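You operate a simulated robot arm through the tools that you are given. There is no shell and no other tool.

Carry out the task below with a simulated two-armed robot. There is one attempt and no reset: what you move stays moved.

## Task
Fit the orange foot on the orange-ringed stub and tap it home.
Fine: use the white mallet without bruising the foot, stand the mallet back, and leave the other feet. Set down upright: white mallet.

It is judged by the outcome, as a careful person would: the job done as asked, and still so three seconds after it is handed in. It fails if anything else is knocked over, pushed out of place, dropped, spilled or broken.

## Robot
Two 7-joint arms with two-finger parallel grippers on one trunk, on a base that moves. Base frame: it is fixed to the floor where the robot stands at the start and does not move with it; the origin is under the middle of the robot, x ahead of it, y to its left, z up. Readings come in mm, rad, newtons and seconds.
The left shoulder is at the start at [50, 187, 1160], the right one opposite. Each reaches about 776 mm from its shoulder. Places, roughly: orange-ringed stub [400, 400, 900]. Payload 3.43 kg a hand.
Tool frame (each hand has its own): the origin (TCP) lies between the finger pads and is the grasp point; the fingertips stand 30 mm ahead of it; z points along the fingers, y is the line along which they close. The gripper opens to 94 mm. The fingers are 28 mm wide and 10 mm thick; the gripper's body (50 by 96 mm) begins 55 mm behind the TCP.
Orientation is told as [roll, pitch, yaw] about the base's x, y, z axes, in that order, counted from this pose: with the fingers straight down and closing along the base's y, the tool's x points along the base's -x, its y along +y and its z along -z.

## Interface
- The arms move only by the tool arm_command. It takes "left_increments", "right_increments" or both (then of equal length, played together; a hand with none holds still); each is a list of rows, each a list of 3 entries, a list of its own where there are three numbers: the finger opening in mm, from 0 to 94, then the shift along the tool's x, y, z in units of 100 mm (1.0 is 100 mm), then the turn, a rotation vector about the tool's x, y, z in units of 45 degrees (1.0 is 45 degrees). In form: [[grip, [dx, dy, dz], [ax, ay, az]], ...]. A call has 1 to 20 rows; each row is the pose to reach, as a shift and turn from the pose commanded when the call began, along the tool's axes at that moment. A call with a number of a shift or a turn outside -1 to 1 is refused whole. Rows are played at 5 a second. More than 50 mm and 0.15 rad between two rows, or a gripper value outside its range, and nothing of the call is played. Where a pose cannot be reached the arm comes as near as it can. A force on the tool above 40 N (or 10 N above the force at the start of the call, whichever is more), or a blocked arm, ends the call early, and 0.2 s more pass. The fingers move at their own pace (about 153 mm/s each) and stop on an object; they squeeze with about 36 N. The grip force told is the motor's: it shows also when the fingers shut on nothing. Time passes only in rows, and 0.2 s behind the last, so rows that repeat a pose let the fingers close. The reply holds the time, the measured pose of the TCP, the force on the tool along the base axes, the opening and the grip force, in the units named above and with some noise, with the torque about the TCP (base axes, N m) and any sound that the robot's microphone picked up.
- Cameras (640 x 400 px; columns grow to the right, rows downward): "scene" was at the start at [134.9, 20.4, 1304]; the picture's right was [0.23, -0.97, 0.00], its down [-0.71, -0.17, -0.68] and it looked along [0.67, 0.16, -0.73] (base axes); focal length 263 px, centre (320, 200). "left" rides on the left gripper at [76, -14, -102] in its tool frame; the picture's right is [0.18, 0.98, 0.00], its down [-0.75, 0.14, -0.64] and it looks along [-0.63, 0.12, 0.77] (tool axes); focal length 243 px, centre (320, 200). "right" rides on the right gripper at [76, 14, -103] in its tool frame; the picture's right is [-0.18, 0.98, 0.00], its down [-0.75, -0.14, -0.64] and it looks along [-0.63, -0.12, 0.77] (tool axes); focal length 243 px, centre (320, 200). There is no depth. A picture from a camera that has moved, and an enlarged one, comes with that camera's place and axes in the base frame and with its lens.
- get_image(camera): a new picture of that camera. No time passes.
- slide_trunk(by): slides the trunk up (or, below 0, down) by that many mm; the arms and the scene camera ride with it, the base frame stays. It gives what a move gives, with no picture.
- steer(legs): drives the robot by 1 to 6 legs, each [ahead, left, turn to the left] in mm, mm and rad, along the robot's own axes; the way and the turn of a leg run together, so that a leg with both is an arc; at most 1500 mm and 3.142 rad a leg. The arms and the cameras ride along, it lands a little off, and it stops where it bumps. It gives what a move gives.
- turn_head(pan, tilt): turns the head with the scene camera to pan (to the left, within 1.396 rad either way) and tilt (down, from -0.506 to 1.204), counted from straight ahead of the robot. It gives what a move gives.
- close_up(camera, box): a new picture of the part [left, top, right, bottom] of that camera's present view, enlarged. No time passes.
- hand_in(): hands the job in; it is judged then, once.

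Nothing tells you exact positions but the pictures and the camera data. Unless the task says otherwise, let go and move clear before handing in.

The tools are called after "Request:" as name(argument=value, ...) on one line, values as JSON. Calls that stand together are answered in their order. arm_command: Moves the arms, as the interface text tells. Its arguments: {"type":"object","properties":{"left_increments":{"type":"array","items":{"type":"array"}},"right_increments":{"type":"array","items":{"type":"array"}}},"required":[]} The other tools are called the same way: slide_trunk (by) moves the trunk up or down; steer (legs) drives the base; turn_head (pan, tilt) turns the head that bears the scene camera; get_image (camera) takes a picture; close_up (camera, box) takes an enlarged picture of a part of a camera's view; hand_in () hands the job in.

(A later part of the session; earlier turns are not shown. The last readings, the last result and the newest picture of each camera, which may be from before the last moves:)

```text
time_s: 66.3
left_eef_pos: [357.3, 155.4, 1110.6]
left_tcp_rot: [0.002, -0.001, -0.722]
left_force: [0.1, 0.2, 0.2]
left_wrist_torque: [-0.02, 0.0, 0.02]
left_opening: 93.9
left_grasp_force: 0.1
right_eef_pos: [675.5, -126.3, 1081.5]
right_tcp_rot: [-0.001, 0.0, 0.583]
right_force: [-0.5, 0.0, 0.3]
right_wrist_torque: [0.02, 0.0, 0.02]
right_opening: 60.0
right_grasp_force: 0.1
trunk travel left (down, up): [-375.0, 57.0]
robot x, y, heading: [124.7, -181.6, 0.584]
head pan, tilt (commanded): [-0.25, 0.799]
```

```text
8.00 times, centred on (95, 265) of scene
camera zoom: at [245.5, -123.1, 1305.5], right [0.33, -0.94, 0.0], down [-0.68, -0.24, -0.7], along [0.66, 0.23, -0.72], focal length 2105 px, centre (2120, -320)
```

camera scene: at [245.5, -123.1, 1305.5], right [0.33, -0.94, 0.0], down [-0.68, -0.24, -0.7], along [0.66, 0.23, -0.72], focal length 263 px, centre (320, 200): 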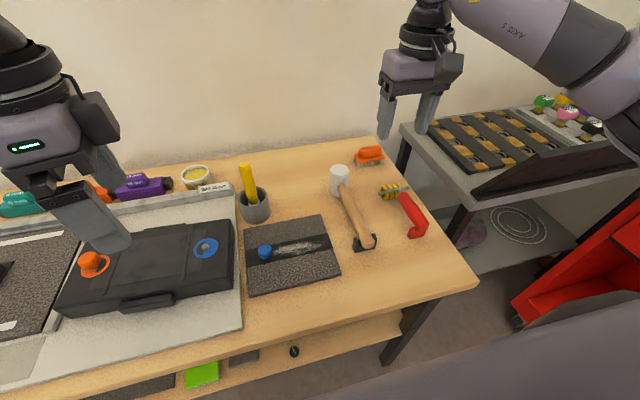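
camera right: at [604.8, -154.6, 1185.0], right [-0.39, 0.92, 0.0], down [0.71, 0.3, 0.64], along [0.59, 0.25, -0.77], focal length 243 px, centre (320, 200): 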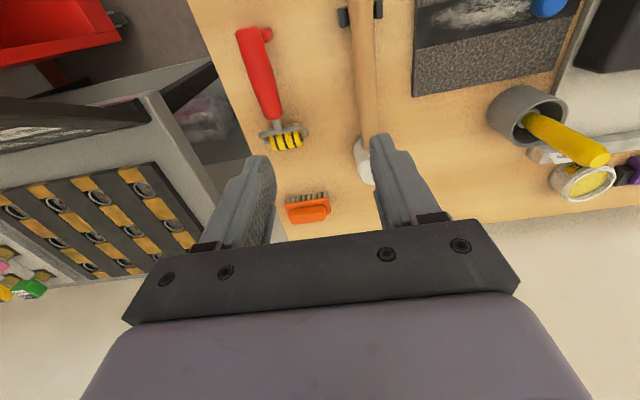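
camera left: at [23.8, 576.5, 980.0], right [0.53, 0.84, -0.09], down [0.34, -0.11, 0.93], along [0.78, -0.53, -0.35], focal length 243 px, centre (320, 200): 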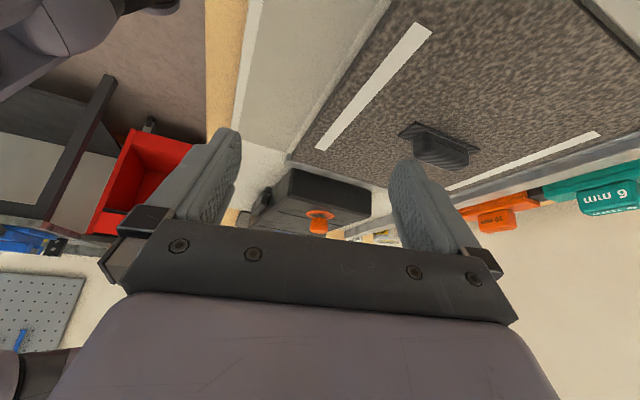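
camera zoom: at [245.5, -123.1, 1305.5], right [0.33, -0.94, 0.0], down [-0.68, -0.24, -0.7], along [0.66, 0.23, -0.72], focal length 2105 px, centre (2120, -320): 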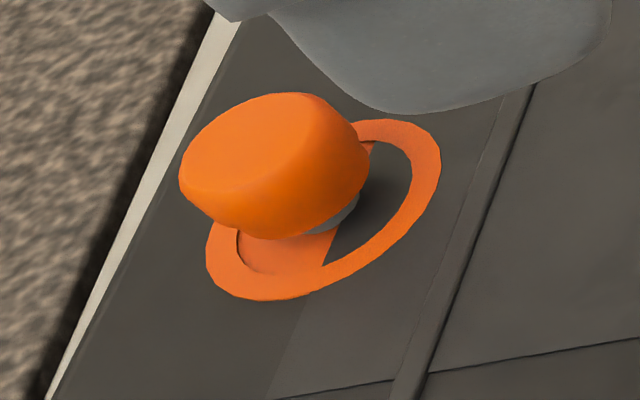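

The mallet handle's axis is level at z≈836, running from about [587, -114] to the head at about [760, 1] (head about 54 mm wide, 72 mm tall). I'll lower the trunk 100 mm to gain reach, then position the right hand over the handle near the head.

Request:
slide_trunk(by=-100)

Request:
arm_command(right_increments=[[70, [-0.3, 0.2, 0], [0, 0, 0]], [70, [-0.5, 0.4, 0], [0, 0, 0]], [70, [-0.65, 0.595, 0], [0, 0, 0]], [70, [-0.757, 0.595, 0], [0, 0, 0]]])

Request:
get_image(camera="right")

Request:
get_image(camera="scene")

```text
time_s: 67.7
left_eef_pos: [356.8, 154.3, 1011.3]
left_tcp_rot: [0.001, 0.001, -0.724]
left_force: [-0.7, -0.2, 0.1]
left_wrist_torque: [0.03, 0.01, -0.01]
left_opening: 94.1
left_grasp_force: 0.1
right_eef_pos: [674.7, -125.3, 982.4]
right_tcp_rot: [-0.001, -0.002, 0.584]
right_force: [-0.6, -0.5, 0.3]
right_wrist_torque: [-0.01, 0.01, -0.01]
right_opening: 59.7
right_grasp_force: 0.0
trunk travel left (down, up): [-275.0, 157.0]
robot x, y, heading: [123.7, -186.3, 0.583]
head pan, tilt (commanded): [-0.25, 0.799]
```

```text
time_s: 68.7
left_eef_pos: [356.1, 155.3, 1010.1]
left_tcp_rot: [0.001, 0.001, -0.725]
left_force: [0.2, 0.2, -0.1]
left_wrist_torque: [0.0, -0.05, 0.04]
left_opening: 93.8
left_grasp_force: 0.1
right_eef_pos: [705.2, -33.7, 983.1]
right_tcp_rot: [0.0, 0.0, 0.585]
right_force: [-1.0, -0.2, -0.4]
right_wrist_torque: [0.02, -0.01, -0.01]
right_opening: 70.0
right_grasp_force: 0.1
trunk travel left (down, up): [-275.0, 157.0]
robot x, y, heading: [121.7, -182.1, 0.58]
head pan, tilt (commanded): [-0.25, 0.799]
```

```text
taken
camera right: at [634.7, -62.1, 1085.8], right [-0.39, 0.92, 0.0], down [0.71, 0.3, 0.64], along [0.59, 0.25, -0.77], focal length 243 px, centre (320, 200)
```

right: 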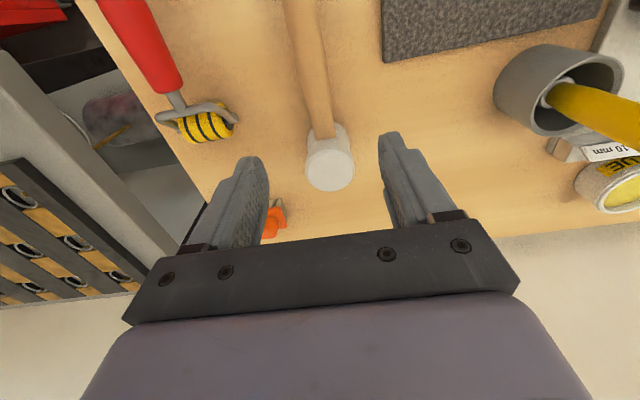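

```text
taken
camera scene: at [245.6, -123.1, 1205.5], right [0.33, -0.94, 0.0], down [-0.68, -0.24, -0.7], along [0.66, 0.23, -0.72], focal length 263 px, centre (320, 200)
```

scene: 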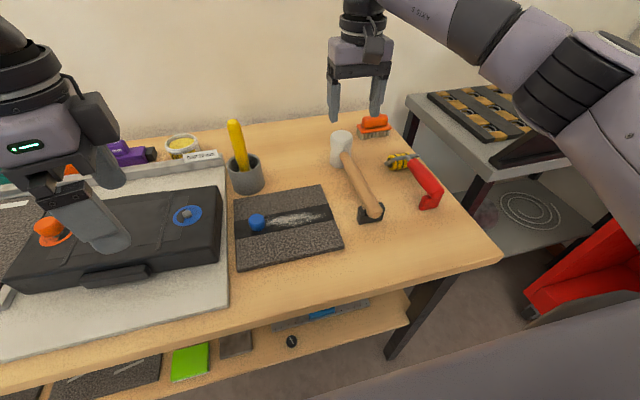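

Request:
close_up(camera="right", box=[260, 40, 400, 200])

```text
2.50 times, centred on (330, 120) of right
camera zoom: at [634.7, -62.1, 1085.8], right [-0.39, 0.92, 0.0], down [0.71, 0.3, 0.64], along [0.59, 0.25, -0.77], focal length 606 px, centre (295, 400)
```

zoom: 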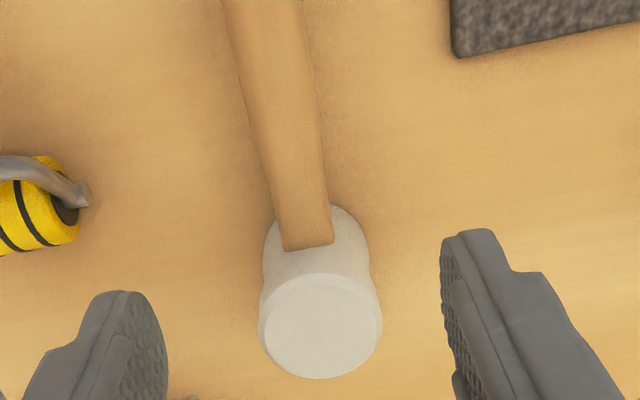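

The handle is centred under the hand within about a millimetre, and the head is 60 mm ahead of the grip point. I'll lower to z≈848 with open fingers straddling the handle.

Request:
arm_command(right_increments=[[70, [0.03, -0.01, 0.3], [0, 0, 0]], [70, [0.03, -0.01, 0.65], [0, 0, 0]], [70, [0.03, -0.01, 1.0], [0, 0, 0]]])

Request:
close_up(camera="right", box=[220, 80, 420, 240])

Request:
close_up(camera="scene", box=[290, 80, 450, 230])

```text
time_s: 69.5
left_eef_pos: [356.9, 154.9, 1010.6]
left_tcp_rot: [0.0, 0.001, -0.726]
left_force: [0.0, -0.2, -0.5]
left_wrist_torque: [-0.01, -0.02, -0.02]
left_opening: 93.7
left_grasp_force: 0.1
right_eef_pos: [703.8, -37.6, 880.5]
right_tcp_rot: [0.001, 0.001, 0.585]
right_force: [-0.2, -0.5, -0.1]
right_wrist_torque: [-0.02, 0.02, -0.02]
right_opening: 70.1
right_grasp_force: 0.0
trunk travel left (down, up): [-275.0, 157.0]
robot x, y, heading: [122.3, -185.8, 0.587]
head pan, tilt (commanded): [-0.25, 0.799]
```

```text
2.50 times, centred on (320, 160) of right
camera zoom: at [633.6, -66.4, 982.9], right [-0.39, 0.92, 0.0], down [0.71, 0.3, 0.64], along [0.59, 0.25, -0.77], focal length 606 px, centre (320, 300)
```

zoom: 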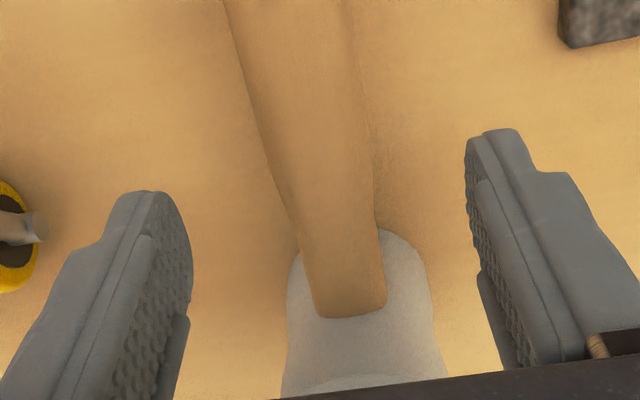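

```text
2.67 times, centred on (370, 155) of scene
camera zoom: at [245.7, -123.1, 1205.5], right [0.33, -0.94, 0.0], down [-0.68, -0.24, -0.7], along [0.66, 0.23, -0.72], focal length 702 px, centre (187, 320)
```

zoom: 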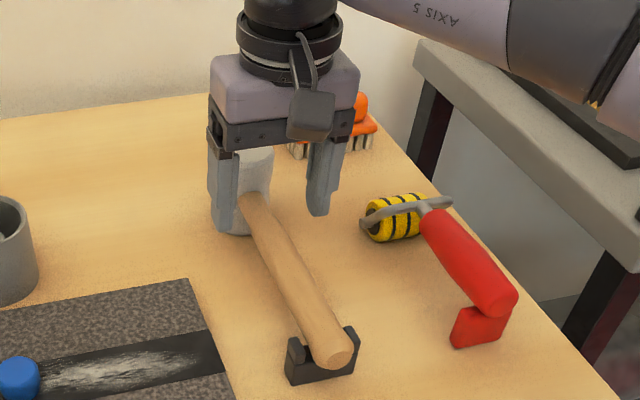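

The handle is dead centre between the fingers. I'll lower the last 33 mm and close on it.

Request:
arm_command(right_increments=[[70, [0, 0, 0.17], [0, 0, 0]], [70, [0, 0, 0.33], [0, 0, 0]], [50, [0, 0, 0.33], [0, 0, 0]], [35, [0, 0, 0.33], [0, 0, 0]], [20, [0, 0, 0.33], [0, 0, 0]], [10, [0, 0, 0.33], [0, 0, 0]], [10, [0, 0, 0.33], [0, 0, 0]]])

Request:
close_up(camera="scene", box=[290, 80, 450, 230])

Request:
get_image(camera="right")

```text
time_s: 71.1
left_eef_pos: [356.3, 155.0, 1011.6]
left_tcp_rot: [0.0, 0.0, -0.725]
left_force: [-0.2, -0.4, 0.2]
left_wrist_torque: [-0.02, 0.01, 0.02]
left_opening: 94.0
left_grasp_force: 0.0
right_eef_pos: [704.0, -35.7, 846.8]
right_tcp_rot: [0.0, -0.002, 0.586]
right_force: [-1.8, 3.5, -0.1]
right_wrist_torque: [0.05, 0.03, 0.2]
right_opening: 27.8
right_grasp_force: 35.6
trunk travel left (down, up): [-275.0, 157.0]
robot x, y, heading: [121.6, -185.5, 0.584]
head pan, tilt (commanded): [-0.25, 0.799]
```

```text
2.67 times, centred on (370, 155) of scene
camera zoom: at [245.4, -122.9, 1205.5], right [0.33, -0.94, 0.0], down [-0.68, -0.24, -0.7], along [0.66, 0.23, -0.72], focal length 702 px, centre (187, 320)
```

zoom: 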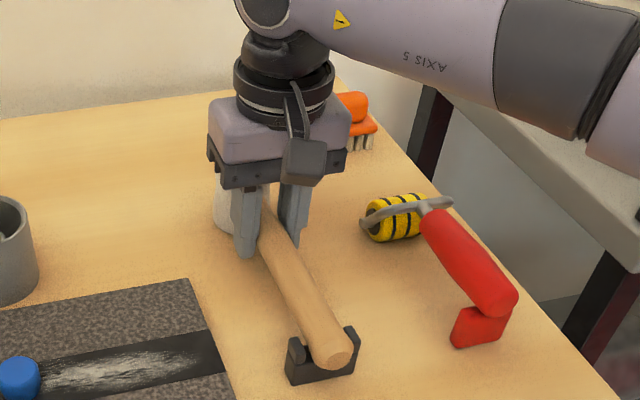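

```text
taken
camera right: at [633.1, -65.8, 950.8], right [-0.39, 0.92, 0.0], down [0.71, 0.3, 0.64], along [0.59, 0.25, -0.77], focal length 243 px, centre (320, 200)
```

right: 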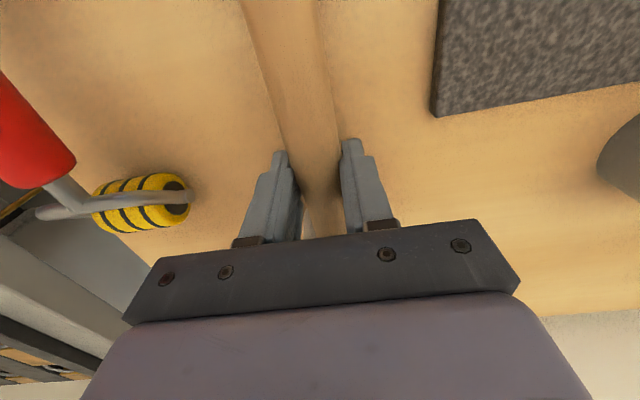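

The handle is gripped (27.8 mm, 36 N) at TCP ≈ [704, -36.6, 847], which I'll remember for putting it back. I'll lift slowly and check for tilt.

Request:
arm_command(right_increments=[[10, [0, 0, -0.02], [0, 0, 0]], [10, [0, 0, -0.05], [0, 0, 0]], [10, [0, 0, -0.1], [0, 0, 0]], [10, [0, 0, -0.15], [0, 0, 0]], [10, [0, 0, -0.15], [0, 0, 0]]])

Request:
close_up(camera="scene", box=[290, 80, 450, 230])

Request:
close_up(camera="right", box=[220, 0, 420, 240])

```text
time_s: 72.3
left_eef_pos: [357.5, 155.0, 1009.7]
left_tcp_rot: [0.001, 0.001, -0.725]
left_force: [-0.3, -0.4, 0.0]
left_wrist_torque: [0.02, -0.01, 0.03]
left_opening: 94.0
left_grasp_force: 0.2
right_eef_pos: [703.4, -37.2, 861.8]
right_tcp_rot: [-0.001, 0.0, 0.585]
right_force: [-0.5, 0.6, -4.0]
right_wrist_torque: [-0.1, 0.19, 0.01]
right_opening: 27.7
right_grasp_force: 36.5
trunk travel left (down, up): [-275.0, 157.0]
robot x, y, heading: [120.9, -179.4, 0.582]
head pan, tilt (commanded): [-0.25, 0.799]
```

```text
2.67 times, centred on (370, 155) of scene
camera zoom: at [245.9, -123.0, 1205.4], right [0.33, -0.94, 0.0], down [-0.68, -0.24, -0.7], along [0.66, 0.23, -0.72], focal length 702 px, centre (187, 320)
```

zoom: 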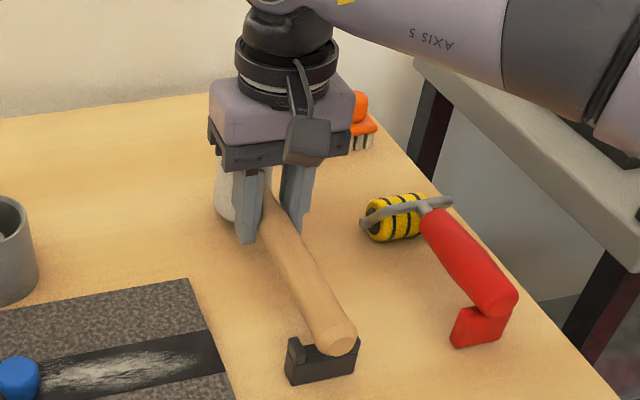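

```text
1.67 times, centred on (320, 120) of right
camera zoom: at [633.3, -66.3, 965.7], right [-0.39, 0.92, 0.0], down [0.71, 0.3, 0.64], along [0.59, 0.25, -0.77], focal length 404 px, centre (320, 333)
```

zoom: 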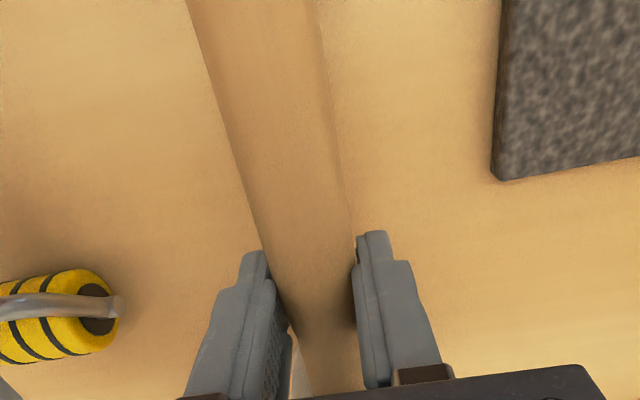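

The mallet (about 0.4 kg) is held level. I'll raise it further, then pull it back toward me before driving so the head passes clear of the cup.

Request:
arm_command(right_increments=[[10, [0, 0, -0.1], [0, 0, 0]], [10, [0, 0, -0.3], [0, 0, 0]], [10, [0, 0, -0.5], [0, 0, 0]], [10, [0, 0, -0.7], [0, 0, 0]], [10, [0, 0, -0.9], [0, 0, 0]], [10, [0, 0, -1.0], [0, 0, 0]]])

Request:
arm_command(right_increments=[[10, [0.1, 0, -0.1], [0, 0, 0]], [10, [0.3, 0, -0.25], [0, 0, 0]], [10, [0.5, 0, -0.4], [0, 0, 0]], [10, [0.7, 0, -0.4], [0, 0, 0]], [10, [0.9, 0, -0.4], [0, 0, 0]], [10, [1.0, 0, -0.4], [0, 0, 0]]])

Request:
arm_command(right_increments=[[10, [0.1, 0, 0], [0, 0, 0]], [10, [0.25, 0, 0], [0, 0, 0]], [10, [0.35, 0, 0], [0, 0, 0]], [10, [0.35, 0, 0], [0, 0, 0]]])

Request:
get_image(camera="scene")

Request:
get_image(camera="right")

```text
time_s: 73.7
left_eef_pos: [357.3, 155.8, 1010.4]
left_tcp_rot: [0.002, 0.0, -0.724]
left_force: [1.1, -0.3, -0.3]
left_wrist_torque: [0.03, -0.02, 0.01]
left_opening: 94.0
left_grasp_force: 0.0
right_eef_pos: [704.8, -37.1, 964.1]
right_tcp_rot: [0.0, 0.001, 0.586]
right_force: [-0.3, 0.9, -4.8]
right_wrist_torque: [-0.11, 0.14, 0.01]
right_opening: 27.4
right_grasp_force: 35.4
trunk travel left (down, up): [-275.0, 157.0]
robot x, y, heading: [122.0, -183.8, 0.588]
head pan, tilt (commanded): [-0.25, 0.799]
```

```text
time_s: 75.1
left_eef_pos: [357.6, 155.6, 1010.4]
left_tcp_rot: [-0.001, 0.001, -0.723]
left_force: [-0.6, 1.4, 0.1]
left_wrist_torque: [0.01, -0.02, 0.02]
left_opening: 93.9
left_grasp_force: 0.0
right_eef_pos: [619.9, -91.7, 1002.1]
right_tcp_rot: [0.0, -0.001, 0.585]
right_force: [-0.1, 0.1, -5.3]
right_wrist_torque: [-0.13, 0.19, 0.01]
right_opening: 27.3
right_grasp_force: 36.1
trunk travel left (down, up): [-275.0, 157.0]
robot x, y, heading: [124.4, -185.0, 0.58]
head pan, tilt (commanded): [-0.25, 0.799]
```

```text
time_s: 76.1
left_eef_pos: [357.7, 154.4, 1010.5]
left_tcp_rot: [-0.001, 0.0, -0.724]
left_force: [-0.7, 0.1, 0.0]
left_wrist_torque: [0.01, -0.02, 0.02]
left_opening: 94.0
left_grasp_force: 0.2
right_eef_pos: [592.0, -110.5, 1005.4]
right_tcp_rot: [0.0, 0.001, 0.585]
right_force: [-1.1, -0.3, -5.5]
right_wrist_torque: [-0.13, 0.18, -0.01]
right_opening: 27.2
right_grasp_force: 35.9
trunk travel left (down, up): [-275.0, 157.0]
robot x, y, heading: [119.8, -183.5, 0.587]
head pan, tilt (commanded): [-0.25, 0.799]
```

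```text
taken
camera scene: at [245.9, -123.0, 1205.4], right [0.33, -0.94, 0.0], down [-0.68, -0.24, -0.7], along [0.66, 0.23, -0.72], focal length 263 px, centre (320, 200)
```

scene: 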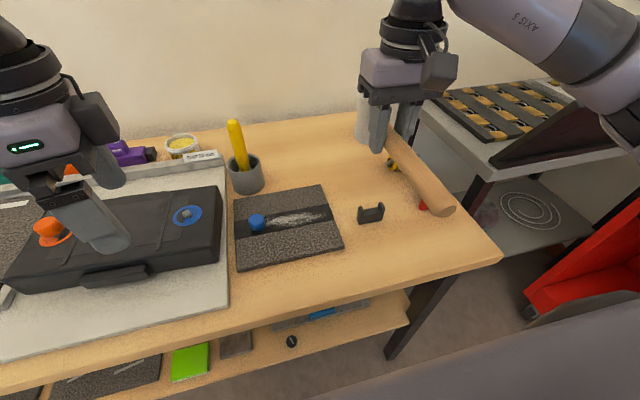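

```text
taken
camera right: at [521.1, -139.9, 1107.0], right [-0.39, 0.92, 0.0], down [0.71, 0.3, 0.64], along [0.59, 0.25, -0.77], focal length 243 px, centre (320, 200)
```

right: 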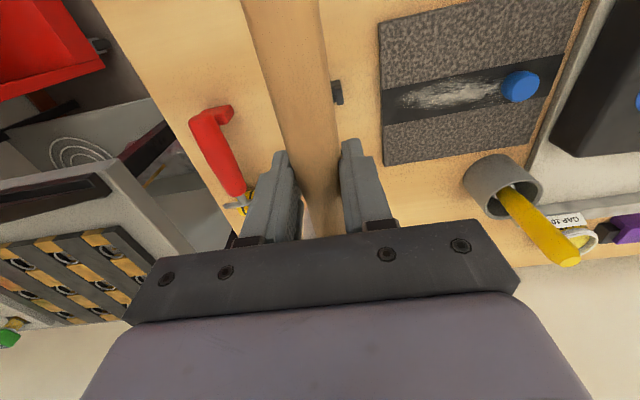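

The mallet is held level and clear of everything. I'll drive 430 mm left back to the stub.

Request:
steer(legs=[[0, 430, 0]])

Request:
turn_head(pan=-0.1, tilt=0.75)

Request:
get_image(camera="scene")

Request:
get_image(camera="right")

```text
time_s: 80.4
left_eef_pos: [116.0, 518.0, 1010.6]
left_tcp_rot: [0.0, -0.001, -0.721]
left_force: [0.2, -0.2, 0.6]
left_wrist_torque: [-0.03, 0.0, 0.03]
left_opening: 94.0
left_grasp_force: 0.0
right_eef_pos: [351.5, 251.0, 1004.4]
right_tcp_rot: [0.001, 0.0, 0.587]
right_force: [0.4, -0.1, -4.3]
right_wrist_torque: [-0.11, 0.24, -0.01]
right_opening: 26.1
right_grasp_force: 36.2
trunk travel left (down, up): [-275.0, 157.0]
robot x, y, heading: [-120.6, 177.9, 0.588]
head pan, tilt (commanded): [-0.25, 0.799]
```

```text
time_s: 81.1
left_eef_pos: [118.4, 517.6, 1009.8]
left_tcp_rot: [-0.001, -0.001, -0.723]
left_force: [-0.8, -0.3, -0.3]
left_wrist_torque: [0.01, 0.03, 0.02]
left_opening: 94.0
left_grasp_force: 0.1
right_eef_pos: [350.6, 251.0, 1003.0]
right_tcp_rot: [0.0, 0.001, 0.588]
right_force: [-1.0, -0.1, -4.2]
right_wrist_torque: [-0.11, 0.2, 0.04]
right_opening: 26.1
right_grasp_force: 36.0
trunk travel left (down, up): [-275.0, 157.0]
robot x, y, heading: [-117.3, 176.9, 0.586]
head pan, tilt (commanded): [-0.099, 0.75]
```

```text
taken
camera scene: at [2.8, 251.3, 1209.4], right [0.47, -0.88, 0.0], down [-0.6, -0.32, -0.73], along [0.65, 0.34, -0.68], focal length 263 px, centre (320, 200)
```

scene: 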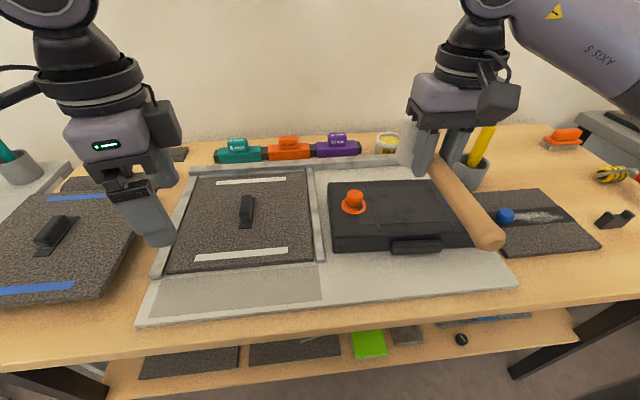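

```text
taken
camera right: at [281.1, 222.6, 1106.9], right [-0.39, 0.92, 0.0], down [0.71, 0.3, 0.64], along [0.59, 0.25, -0.77], focal length 243 px, centre (320, 200)
```

right: 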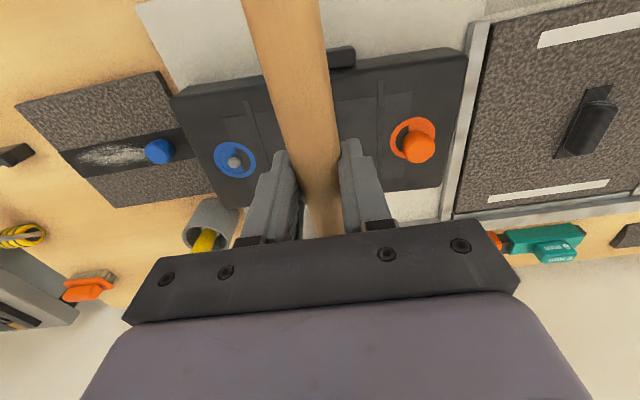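

Request:
close_up(camera="scene", box=[380, 80, 520, 260])

Request:
close_up(camera="scene", box=[325, 175, 385, 225])

Request:
get_image(camera="left")

```text
2.22 times, centred on (450, 170) of scene
camera zoom: at [2.8, 251.3, 1209.4], right [0.47, -0.88, 0.0], down [-0.6, -0.32, -0.73], along [0.65, 0.34, -0.68], focal length 585 px, centre (31, 267)
```

zoom: 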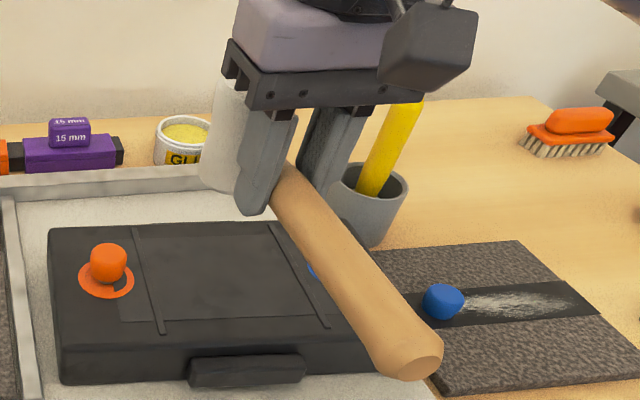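

```text
8.00 times, centred on (355, 200) of scene
camera zoom: at [2.8, 251.3, 1209.4], right [0.47, -0.88, 0.0], down [-0.6, -0.32, -0.73], along [0.65, 0.34, -0.68], focal length 2105 px, centre (40, 200)
```

zoom: 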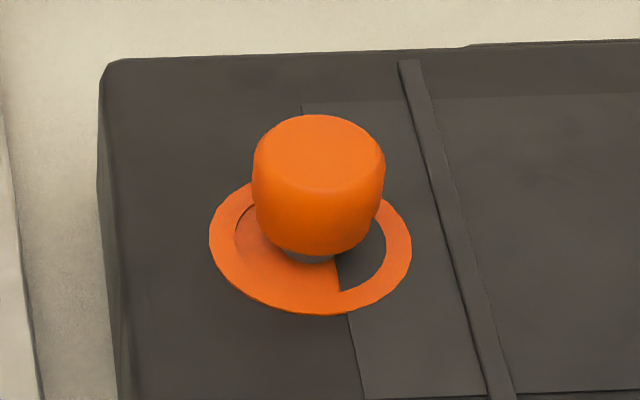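

```text
taken
camera left: at [50.2, 557.1, 1112.4], right [0.51, 0.86, 0.0], down [0.66, -0.39, 0.64], along [0.55, -0.33, -0.77], focal length 243 px, centre (320, 200)
```

left: 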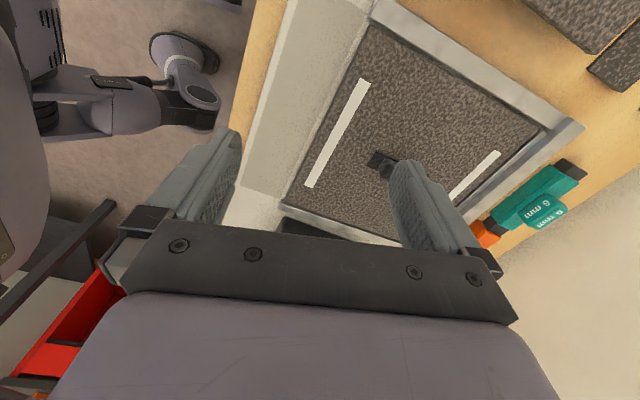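

The foot is still standing true on its stub. The mallet may have pitched slightly in the grip during the drive, so I'll tilt the left camera for a side view of the head.

Request:
arm_command(left_increments=[[94, [0, 0, 0], [0, -0.17, 0]], [94, [0, 0, 0], [0, -0.34, 0]], [94, [0, 0, 0], [0, -0.51, 0]], [94, [0, 0, 0], [0, -0.667, 0]]])

Request:
get_image(camera="left")

```text
time_s: 82.1
left_eef_pos: [118.3, 518.0, 1010.6]
left_tcp_rot: [0.002, -0.527, -0.723]
left_force: [0.6, 0.4, 1.1]
left_wrist_torque: [-0.01, -0.01, 0.01]
left_opening: 94.1
left_grasp_force: 0.0
right_eef_pos: [352.2, 251.8, 1003.9]
right_tcp_rot: [-0.001, -0.001, 0.587]
right_force: [0.4, -0.8, -3.9]
right_wrist_torque: [-0.14, 0.16, 0.0]
right_opening: 26.4
right_grasp_force: 35.9
trunk travel left (down, up): [-275.0, 157.0]
robot x, y, heading: [-119.2, 178.5, 0.59]
head pan, tilt (commanded): [-0.099, 0.75]
```

```text
taken
camera left: at [19.3, 584.4, 1060.5], right [0.53, 0.84, -0.09], down [0.34, -0.11, 0.93], along [0.78, -0.53, -0.35], focal length 243 px, centre (320, 200)
```

left: 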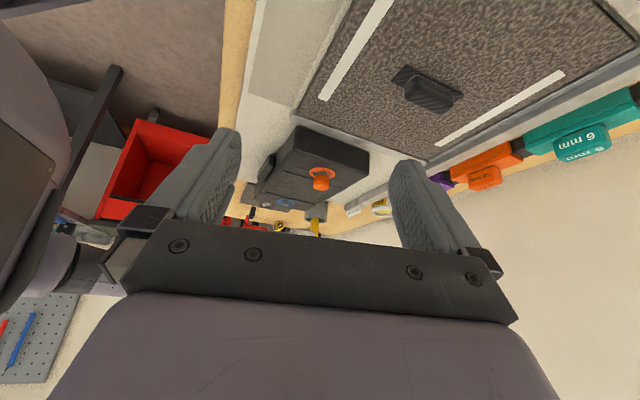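

Request:
close_up(camera="right", box=[380, 105, 460, 175])

Request:
close_up(camera="right", box=[220, 0, 420, 240])

```text
5.71 times, centred on (420, 140) of right
camera zoom: at [280.9, 222.7, 1107.1], right [-0.39, 0.92, 0.0], down [0.71, 0.3, 0.64], along [0.59, 0.25, -0.77], focal length 1386 px, centre (-251, 543)
```

zoom: 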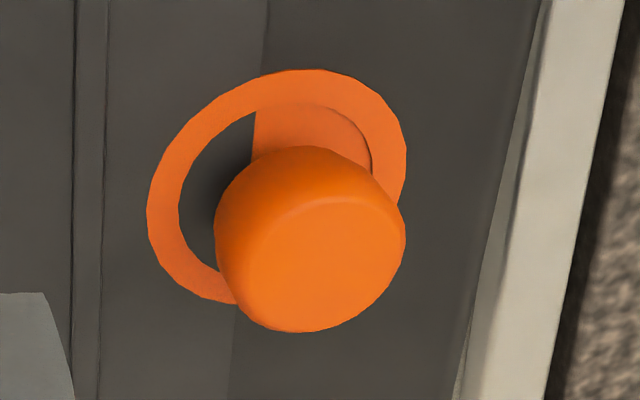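

```text
1.67 times, centred on (320, 120) of right
camera zoom: at [280.9, 222.7, 1107.1], right [-0.39, 0.92, 0.0], down [0.71, 0.3, 0.64], along [0.59, 0.25, -0.77], focal length 404 px, centre (320, 333)
```

zoom: 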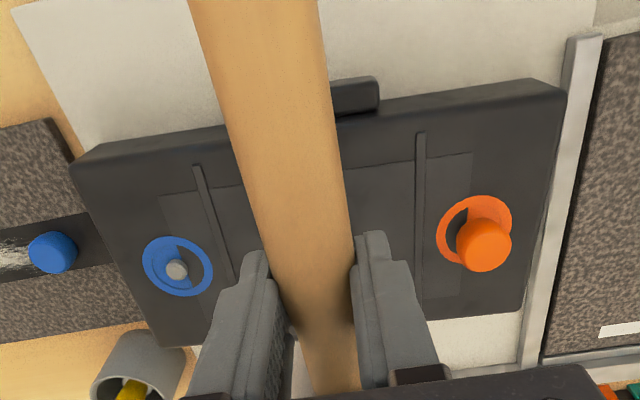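

The foot top is at about [351, 362, 887]. I'll bring the mallet head over it at height, then lower partway to check pitch and centring from the side.

Request:
arm_command(right_increments=[[10, [0.01, 0.15, 0], [0, 0, 0]], [10, [0.02, 0.35, 0], [0, 0, 0]], [10, [0.03, 0.55, 0], [0, 0, 0]], [10, [0.044, 0.75, 0], [0, 0, 0]], [10, [0.044, 0.924, 0], [0, 0, 0]], [10, [0.044, 0.924, 0.1], [0, 0, 0]], [10, [0.044, 0.924, 0.2], [0, 0, 0]], [10, [0.044, 0.924, 0.25], [0, 0, 0]]])

Request:
get_image(camera="left")

Request:
get_image(camera="scene")

```text
time_s: 83.9
left_eef_pos: [117.2, 516.9, 1010.5]
left_tcp_rot: [0.002, -0.524, -0.724]
left_force: [-0.2, -1.1, -0.4]
left_wrist_torque: [-0.03, 0.01, -0.01]
left_opening: 94.0
left_grasp_force: 0.0
right_eef_pos: [295.9, 325.9, 979.7]
right_tcp_rot: [0.0, 0.0, 0.587]
right_force: [0.2, -0.7, -4.5]
right_wrist_torque: [-0.17, 0.15, 0.0]
right_opening: 26.2
right_grasp_force: 36.2
trunk travel left (down, up): [-275.0, 157.0]
robot x, y, heading: [-116.1, 179.6, 0.588]
head pan, tilt (commanded): [-0.099, 0.75]
```

```text
taken
camera left: at [19.5, 584.2, 1060.5], right [0.53, 0.84, -0.09], down [0.34, -0.11, 0.93], along [0.78, -0.53, -0.35], focal length 243 px, centre (320, 200)
```

left: 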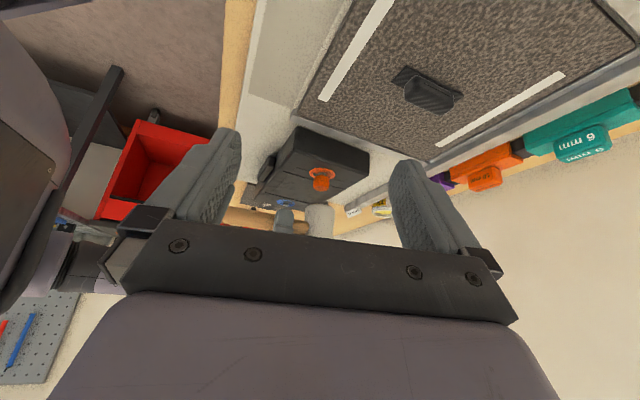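

```text
taken
camera scene: at [2.8, 251.4, 1209.4], right [0.47, -0.88, 0.0], down [-0.6, -0.32, -0.73], along [0.65, 0.34, -0.68], focal length 263 px, centre (320, 200)
```

scene: 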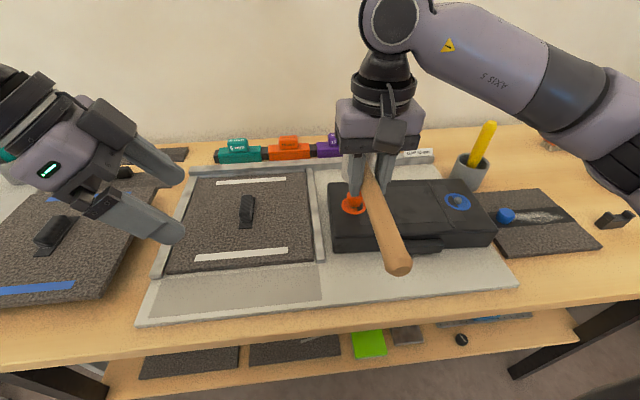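

Request:
arm_command(left_increments=[[94, [0.18, 0, 0.3], [0, 0, 0]], [94, [0.35, 0, 0.6], [0, 0, 0]], [94, [0.4, 0, 0.69], [0, 0, 0]]])

Request:
get_image(camera="left")

Request:
close_up(camera="left", box=[250, 170, 390, 250])

```text
time_s: 84.7
left_eef_pos: [117.6, 517.1, 929.5]
left_tcp_rot: [0.001, -0.524, -0.723]
left_force: [0.4, 0.2, 0.1]
left_wrist_torque: [0.0, -0.04, 0.0]
left_opening: 94.1
left_grasp_force: 0.0
right_eef_pos: [295.8, 325.4, 977.9]
right_tcp_rot: [0.001, 0.0, 0.588]
right_force: [-0.2, -0.1, -4.6]
right_wrist_torque: [-0.1, 0.21, -0.01]
right_opening: 26.3
right_grasp_force: 35.9
trunk travel left (down, up): [-275.0, 157.0]
robot x, y, heading: [-115.6, 180.1, 0.585]
head pan, tilt (commanded): [-0.099, 0.75]
```

```text
taken
camera left: at [20.0, 584.4, 980.5], right [0.53, 0.84, -0.09], down [0.34, -0.11, 0.93], along [0.78, -0.53, -0.35], focal length 243 px, centre (320, 200)
```

left: 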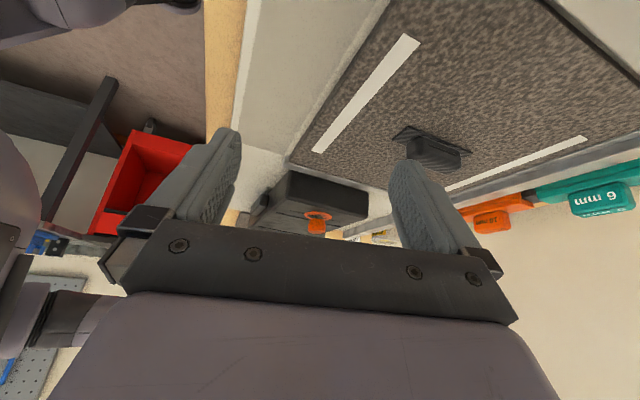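

```text
4.57 times, centred on (320, 210) of left
camera zoom: at [20.0, 584.4, 980.5], right [0.53, 0.84, -0.09], down [0.34, -0.11, 0.93], along [0.78, -0.53, -0.35], focal length 1109 px, centre (320, 154)
```

zoom: 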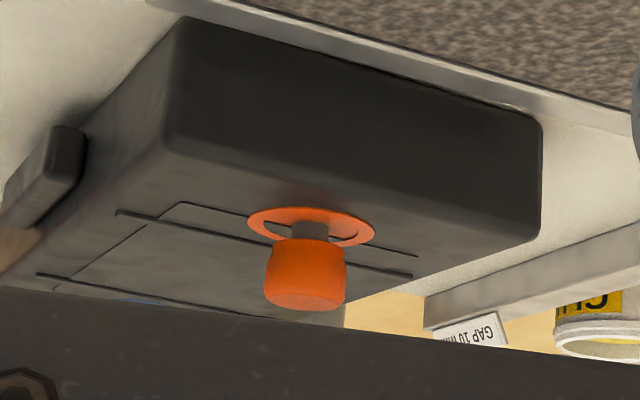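

The left gripper blocks the upper view, so I'll tilt the left hand another 25° to see both the foot and the mallet head.

Request:
arm_command(left_increments=[[94, [0, 0, 0], [0, -0.17, 0]], [94, [0, 0, 0], [0, -0.34, 0]], [94, [0, 0, 0], [0, -0.5, 0]], [94, [0, 0, 0], [0, -0.55, 0]]])

Request:
get_image(camera="left")

Request:
close_up(camera="left", box=[250, 120, 390, 240])

```text
time_s: 85.7
left_eef_pos: [117.7, 518.6, 930.9]
left_tcp_rot: [0.002, -0.957, -0.724]
left_force: [-0.2, 0.3, -0.1]
left_wrist_torque: [0.02, 0.02, 0.03]
left_opening: 93.9
left_grasp_force: 0.1
right_eef_pos: [296.4, 327.0, 979.0]
right_tcp_rot: [-0.001, -0.001, 0.587]
right_force: [-0.3, -0.1, -4.6]
right_wrist_torque: [-0.12, 0.21, 0.0]
right_opening: 26.4
right_grasp_force: 35.7
trunk travel left (down, up): [-275.0, 157.0]
robot x, y, heading: [-118.1, 176.2, 0.585]
head pan, tilt (commanded): [-0.099, 0.75]
```

```text
taken
camera left: at [12.0, 591.2, 926.7], right [0.57, 0.81, -0.15], down [0.02, 0.17, 0.99], along [0.82, -0.57, 0.07], focal length 243 px, centre (320, 200)
```

left: 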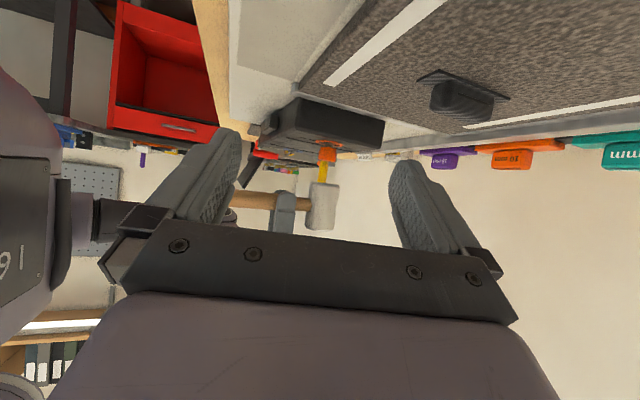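

```text
3.33 times, centred on (320, 180) of left
camera zoom: at [12.0, 591.2, 926.7], right [0.57, 0.81, -0.15], down [0.02, 0.17, 0.99], along [0.82, -0.57, 0.07], focal length 809 px, centre (320, 267)
```

zoom: 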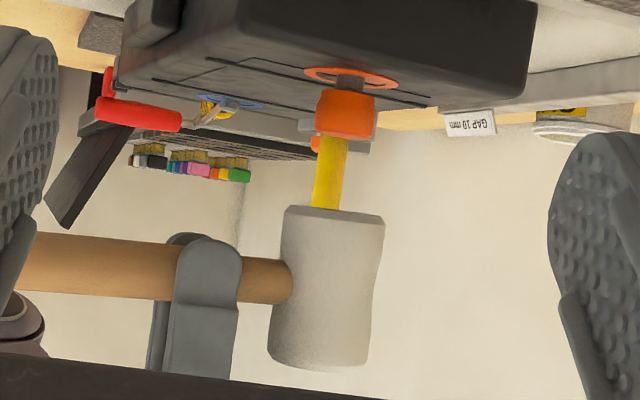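

The side view shows the mallet head centred fore-and-aft over the foot with only about 2° of head-down pitch. I'll check left-right alignment from the scene camera.

Request:
close_up(camera="scene", box=[300, 120, 440, 280])

Request:
close_up(camera="scene", box=[325, 160, 395, 220])

```text
2.50 times, centred on (370, 200) of scene
camera zoom: at [2.7, 251.4, 1209.4], right [0.47, -0.88, 0.0], down [-0.6, -0.32, -0.73], along [0.65, 0.34, -0.68], focal length 658 px, centre (195, 200)
```

zoom: 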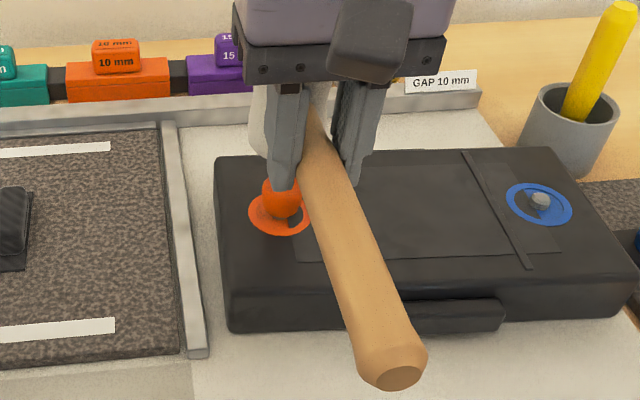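

```text
6.67 times, centred on (360, 190) of scene
camera zoom: at [2.7, 251.4, 1209.4], right [0.47, -0.88, 0.0], down [-0.6, -0.32, -0.73], along [0.65, 0.34, -0.68], focal length 1754 px, centre (53, 267)
```

zoom: 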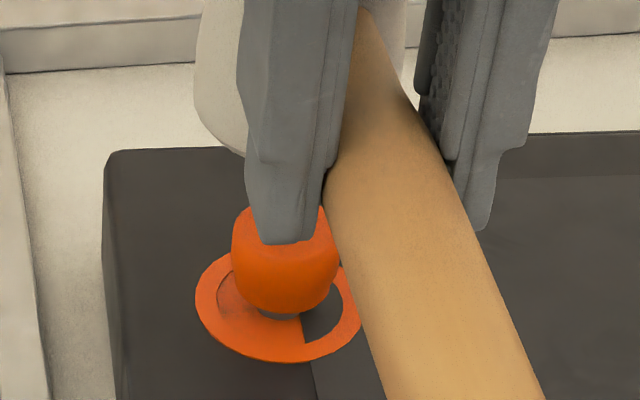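

Everything lines up within a millimetre. I'll correct the small pitch and lower the mallet to roughly 10 mm above the foot.

Request:
arm_command(right_increments=[[10, [0, 0, 0.05], [0, -0.02, 0]], [10, [0, 0, 0.12], [0, -0.05, 0]], [10, [0, 0, 0.2], [0, -0.05, 0]], [10, [0, 0, 0.27], [0, -0.05, 0]], [10, [0, 0, 0.3], [0, -0.05, 0]], [10, [0, 0, 0.3], [0, -0.05, 0]]])

Request:
close_up(camera="left", box=[270, 130, 380, 220])

Request:
close_up(camera="scene", box=[325, 160, 395, 220])

```text
time_s: 87.1
left_eef_pos: [117.2, 517.7, 929.8]
left_tcp_rot: [0.0, -0.958, -0.725]
left_force: [-0.2, -0.1, -0.6]
left_wrist_torque: [-0.01, -0.01, 0.01]
left_opening: 94.2
left_grasp_force: 0.1
right_eef_pos: [296.7, 327.9, 948.3]
right_tcp_rot: [0.0, -0.038, 0.586]
right_force: [-0.6, -0.4, -4.1]
right_wrist_torque: [-0.19, 0.22, 0.02]
right_opening: 26.3
right_grasp_force: 36.2
trunk travel left (down, up): [-275.0, 157.0]
robot x, y, heading: [-117.3, 178.4, 0.587]
head pan, tilt (commanded): [-0.099, 0.75]
```

```text
4.44 times, centred on (325, 175) of left
camera zoom: at [12.0, 591.2, 926.9], right [0.57, 0.81, -0.15], down [0.03, 0.17, 0.99], along [0.82, -0.57, 0.07], focal length 1078 px, centre (298, 311)
```

zoom: 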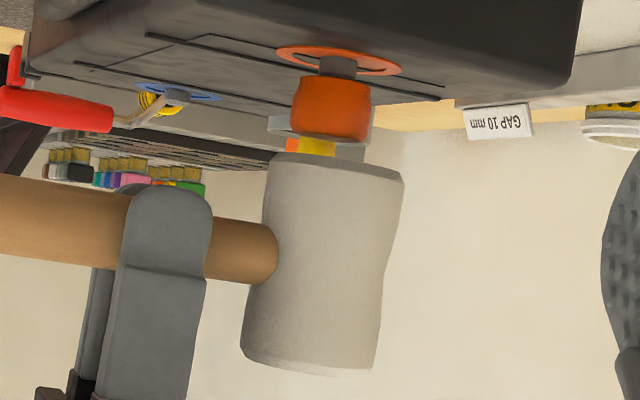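

```text
6.67 times, centred on (360, 190) of scene
camera zoom: at [2.8, 251.4, 1209.4], right [0.47, -0.88, 0.0], down [-0.6, -0.32, -0.73], along [0.65, 0.34, -0.68], focal length 1754 px, centre (53, 267)
```

zoom: 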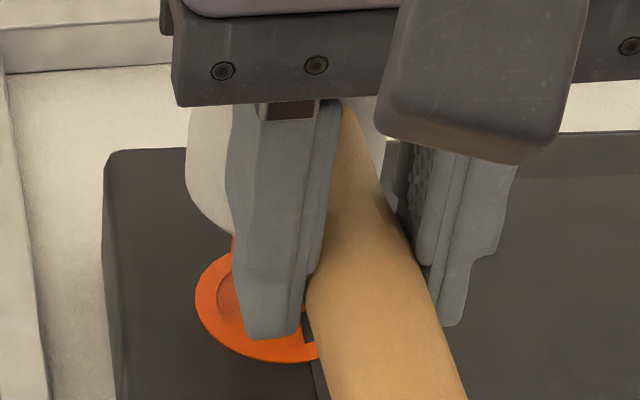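

The head is level with about a 9 mm gap, though roughly 3 mm too far forward. I'll shift it back 3 mm and make a first gentle tap.

Request:
arm_command(right_increments=[[10, [0.03, 0, 0], [0, 0, 0]], [10, [0.03, 0, 0], [0, 0, 0]], [10, [0.035, 0, 0.12], [0, 0, 0]], [10, [0.03, 0, 0.0], [0, 0, 0]], [10, [0.03, 0, 0.0], [0, 0, 0]]])

Request:
close_up(camera="left", box=[270, 130, 380, 220])

```text
time_s: 88.3
left_eef_pos: [117.3, 516.7, 929.5]
left_tcp_rot: [-0.001, -0.956, -0.724]
left_force: [0.1, 0.6, 0.4]
left_wrist_torque: [-0.02, -0.04, -0.01]
left_opening: 93.9
left_grasp_force: 0.1
right_eef_pos: [294.4, 325.7, 948.0]
right_tcp_rot: [0.0, -0.039, 0.587]
right_force: [-0.1, 0.4, -3.8]
right_wrist_torque: [-0.16, 0.15, 0.0]
right_opening: 26.0
right_grasp_force: 35.6
trunk travel left (down, up): [-275.0, 157.0]
robot x, y, heading: [-117.2, 177.3, 0.584]
head pan, tilt (commanded): [-0.099, 0.75]
```

```text
4.44 times, centred on (325, 175) of left
camera zoom: at [12.0, 591.2, 926.8], right [0.57, 0.81, -0.15], down [0.03, 0.17, 0.99], along [0.82, -0.57, 0.07], focal length 1078 px, centre (298, 311)
```

zoom: 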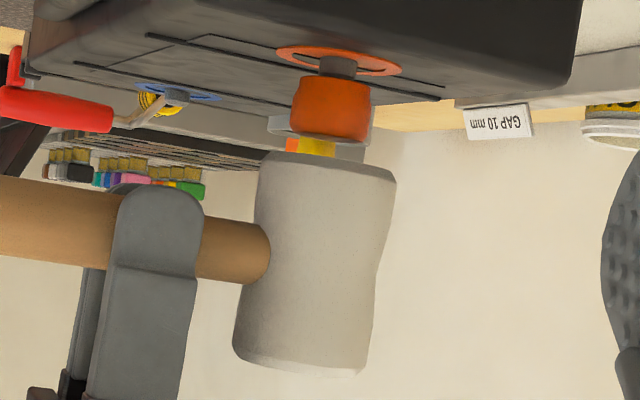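

No contact registered in that stroke. I'll lower slowly to find the exact contact height.

Request:
arm_command(right_increments=[[10, [0.002, 0, 0.06], [0, 0, 0]], [10, [0.004, 0, 0.1], [0, 0, 0]], [10, [0.004, 0, 0.1], [0, 0, 0]]])

Request:
close_up(camera="left", box=[270, 130, 380, 220])

```text
time_s: 89.1
left_eef_pos: [118.2, 518.1, 930.6]
left_tcp_rot: [0.0, -0.957, -0.724]
left_force: [0.5, -0.9, 0.1]
left_wrist_torque: [-0.03, -0.02, -0.04]
left_opening: 94.0
left_grasp_force: 0.0
right_eef_pos: [294.2, 325.1, 940.7]
right_tcp_rot: [0.0, -0.042, 0.584]
right_force: [1.0, -0.9, 3.1]
right_wrist_torque: [0.1, -0.21, -0.02]
right_opening: 26.6
right_grasp_force: 36.1
trunk travel left (down, up): [-275.0, 157.0]
robot x, y, heading: [-122.4, 179.0, 0.587]
head pan, tilt (commanded): [-0.099, 0.75]
```

```text
4.44 times, centred on (325, 175) of left
camera zoom: at [11.7, 591.0, 927.1], right [0.57, 0.81, -0.15], down [0.03, 0.17, 0.99], along [0.82, -0.57, 0.07], focal length 1078 px, centre (298, 311)
```

zoom: 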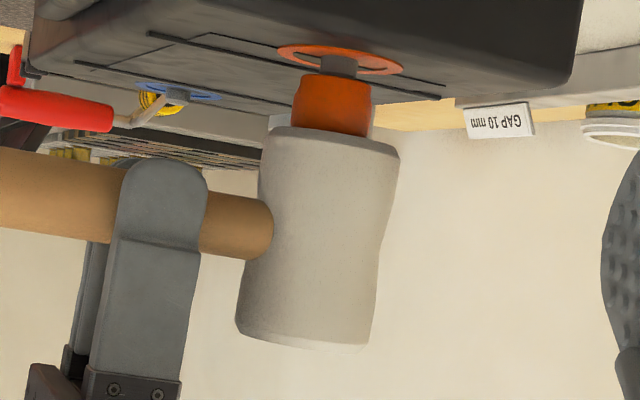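

Contact is found (about 7 N on the foot). Now I'll raise 15 mm and tap down briskly with a small overtravel, then rebound.

Request:
arm_command(right_increments=[[10, [-0.005, 0, -0.15], [0, 0, 0]], [10, [-0.005, 0, -0.15], [0, 0, 0]], [10, [0.002, 0, 0.04], [0, 0, 0]], [10, [-0.005, 0, -0.15], [0, 0, 0]], [10, [-0.005, 0, -0.15], [0, 0, 0]]])

Request:
close_up(camera="left", box=[270, 130, 380, 220])

```text
time_s: 90.3
left_eef_pos: [117.3, 517.8, 930.2]
left_tcp_rot: [0.001, -0.955, -0.721]
left_force: [-0.2, 0.5, 0.9]
left_wrist_torque: [0.01, -0.01, -0.02]
left_opening: 94.3
left_grasp_force: 0.0
right_eef_pos: [292.9, 323.4, 951.8]
right_tcp_rot: [0.0, -0.037, 0.585]
right_force: [-0.6, 0.5, -4.1]
right_wrist_torque: [-0.17, 0.19, -0.04]
right_opening: 26.6
right_grasp_force: 36.1
trunk travel left (down, up): [-275.0, 157.0]
robot x, y, heading: [-120.4, 180.6, 0.591]
head pan, tilt (commanded): [-0.099, 0.75]
```

```text
4.44 times, centred on (325, 175) of left
camera zoom: at [12.0, 591.2, 926.8], right [0.57, 0.81, -0.15], down [0.03, 0.17, 0.99], along [0.82, -0.57, 0.07], focal length 1078 px, centre (298, 311)
```

zoom: 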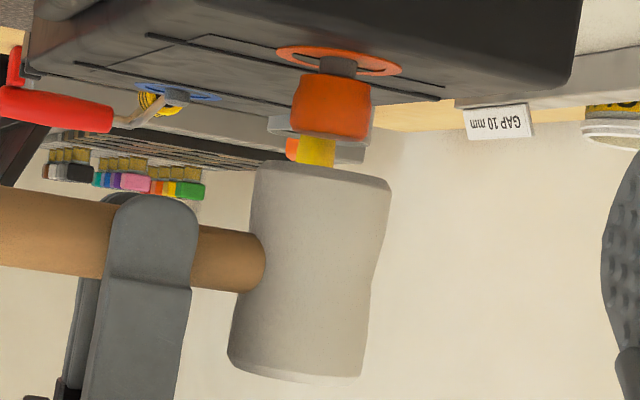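

Request:
close_up(camera="left", box=[310, 138, 346, 166])

```text
14.29 times, centred on (328, 152) of left
camera zoom: at [12.0, 591.2, 926.8], right [0.57, 0.81, -0.15], down [0.03, 0.17, 0.99], along [0.82, -0.57, 0.07], focal length 3466 px, centre (206, 886)
```

zoom: 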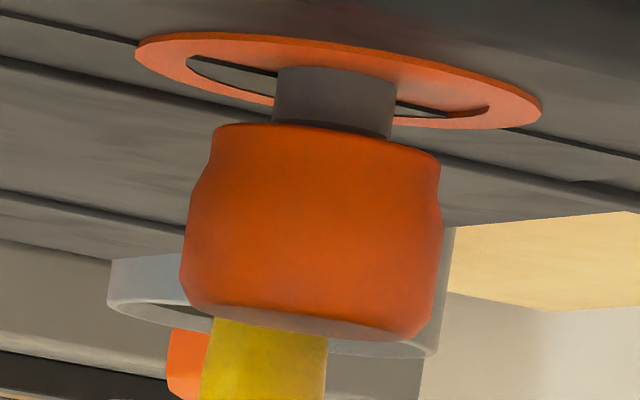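

The foot is still about 8 mm proud. I'll take this picture as reference and tap somewhat harder from a 30 mm height.

Request:
arm_command(right_increments=[[10, [-0.005, 0, -0.15], [0, 0, 0]], [10, [-0.005, 0, -0.15], [0, 0, 0]], [10, [0.008, 0, 0.2], [0, 0, 0]], [10, [0, 0, 0.0], [0, 0, 0]], [10, [0, 0, 0], [0, 0, 0]]])

Request:
close_up(camera="left", box=[310, 138, 346, 166])

Request:
close_up(camera="left", box=[270, 130, 380, 220])

```text
time_s: 91.5
left_eef_pos: [117.5, 517.8, 931.0]
left_tcp_rot: [0.0, -0.956, -0.723]
left_force: [-0.5, -0.3, 0.6]
left_wrist_torque: [-0.03, 0.01, 0.01]
left_opening: 93.8
left_grasp_force: 0.0
right_eef_pos: [293.6, 324.2, 954.3]
right_tcp_rot: [-0.001, -0.038, 0.584]
right_force: [-0.4, 0.3, -4.3]
right_wrist_torque: [-0.14, 0.19, 0.0]
right_opening: 26.4
right_grasp_force: 35.6
trunk travel left (down, up): [-275.0, 157.0]
robot x, y, heading: [-119.4, 177.3, 0.587]
head pan, tilt (commanded): [-0.099, 0.75]
```

```text
14.29 times, centred on (328, 152) of left
camera zoom: at [12.0, 591.2, 926.8], right [0.57, 0.81, -0.15], down [0.03, 0.17, 0.99], along [0.82, -0.57, 0.07], focal length 3466 px, centre (206, 886)
```

zoom: 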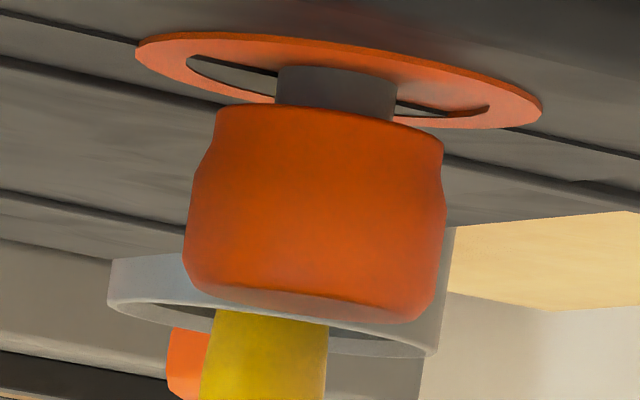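

```text
4.44 times, centred on (325, 175) of left
camera zoom: at [12.0, 591.2, 926.8], right [0.57, 0.81, -0.15], down [0.03, 0.17, 0.99], along [0.82, -0.57, 0.07], focal length 1078 px, centre (298, 311)
```

zoom: 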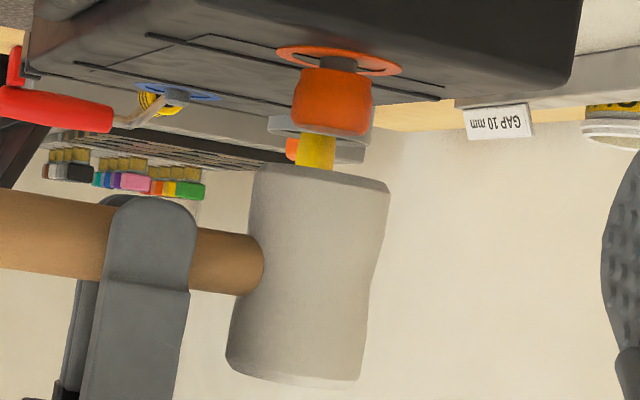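

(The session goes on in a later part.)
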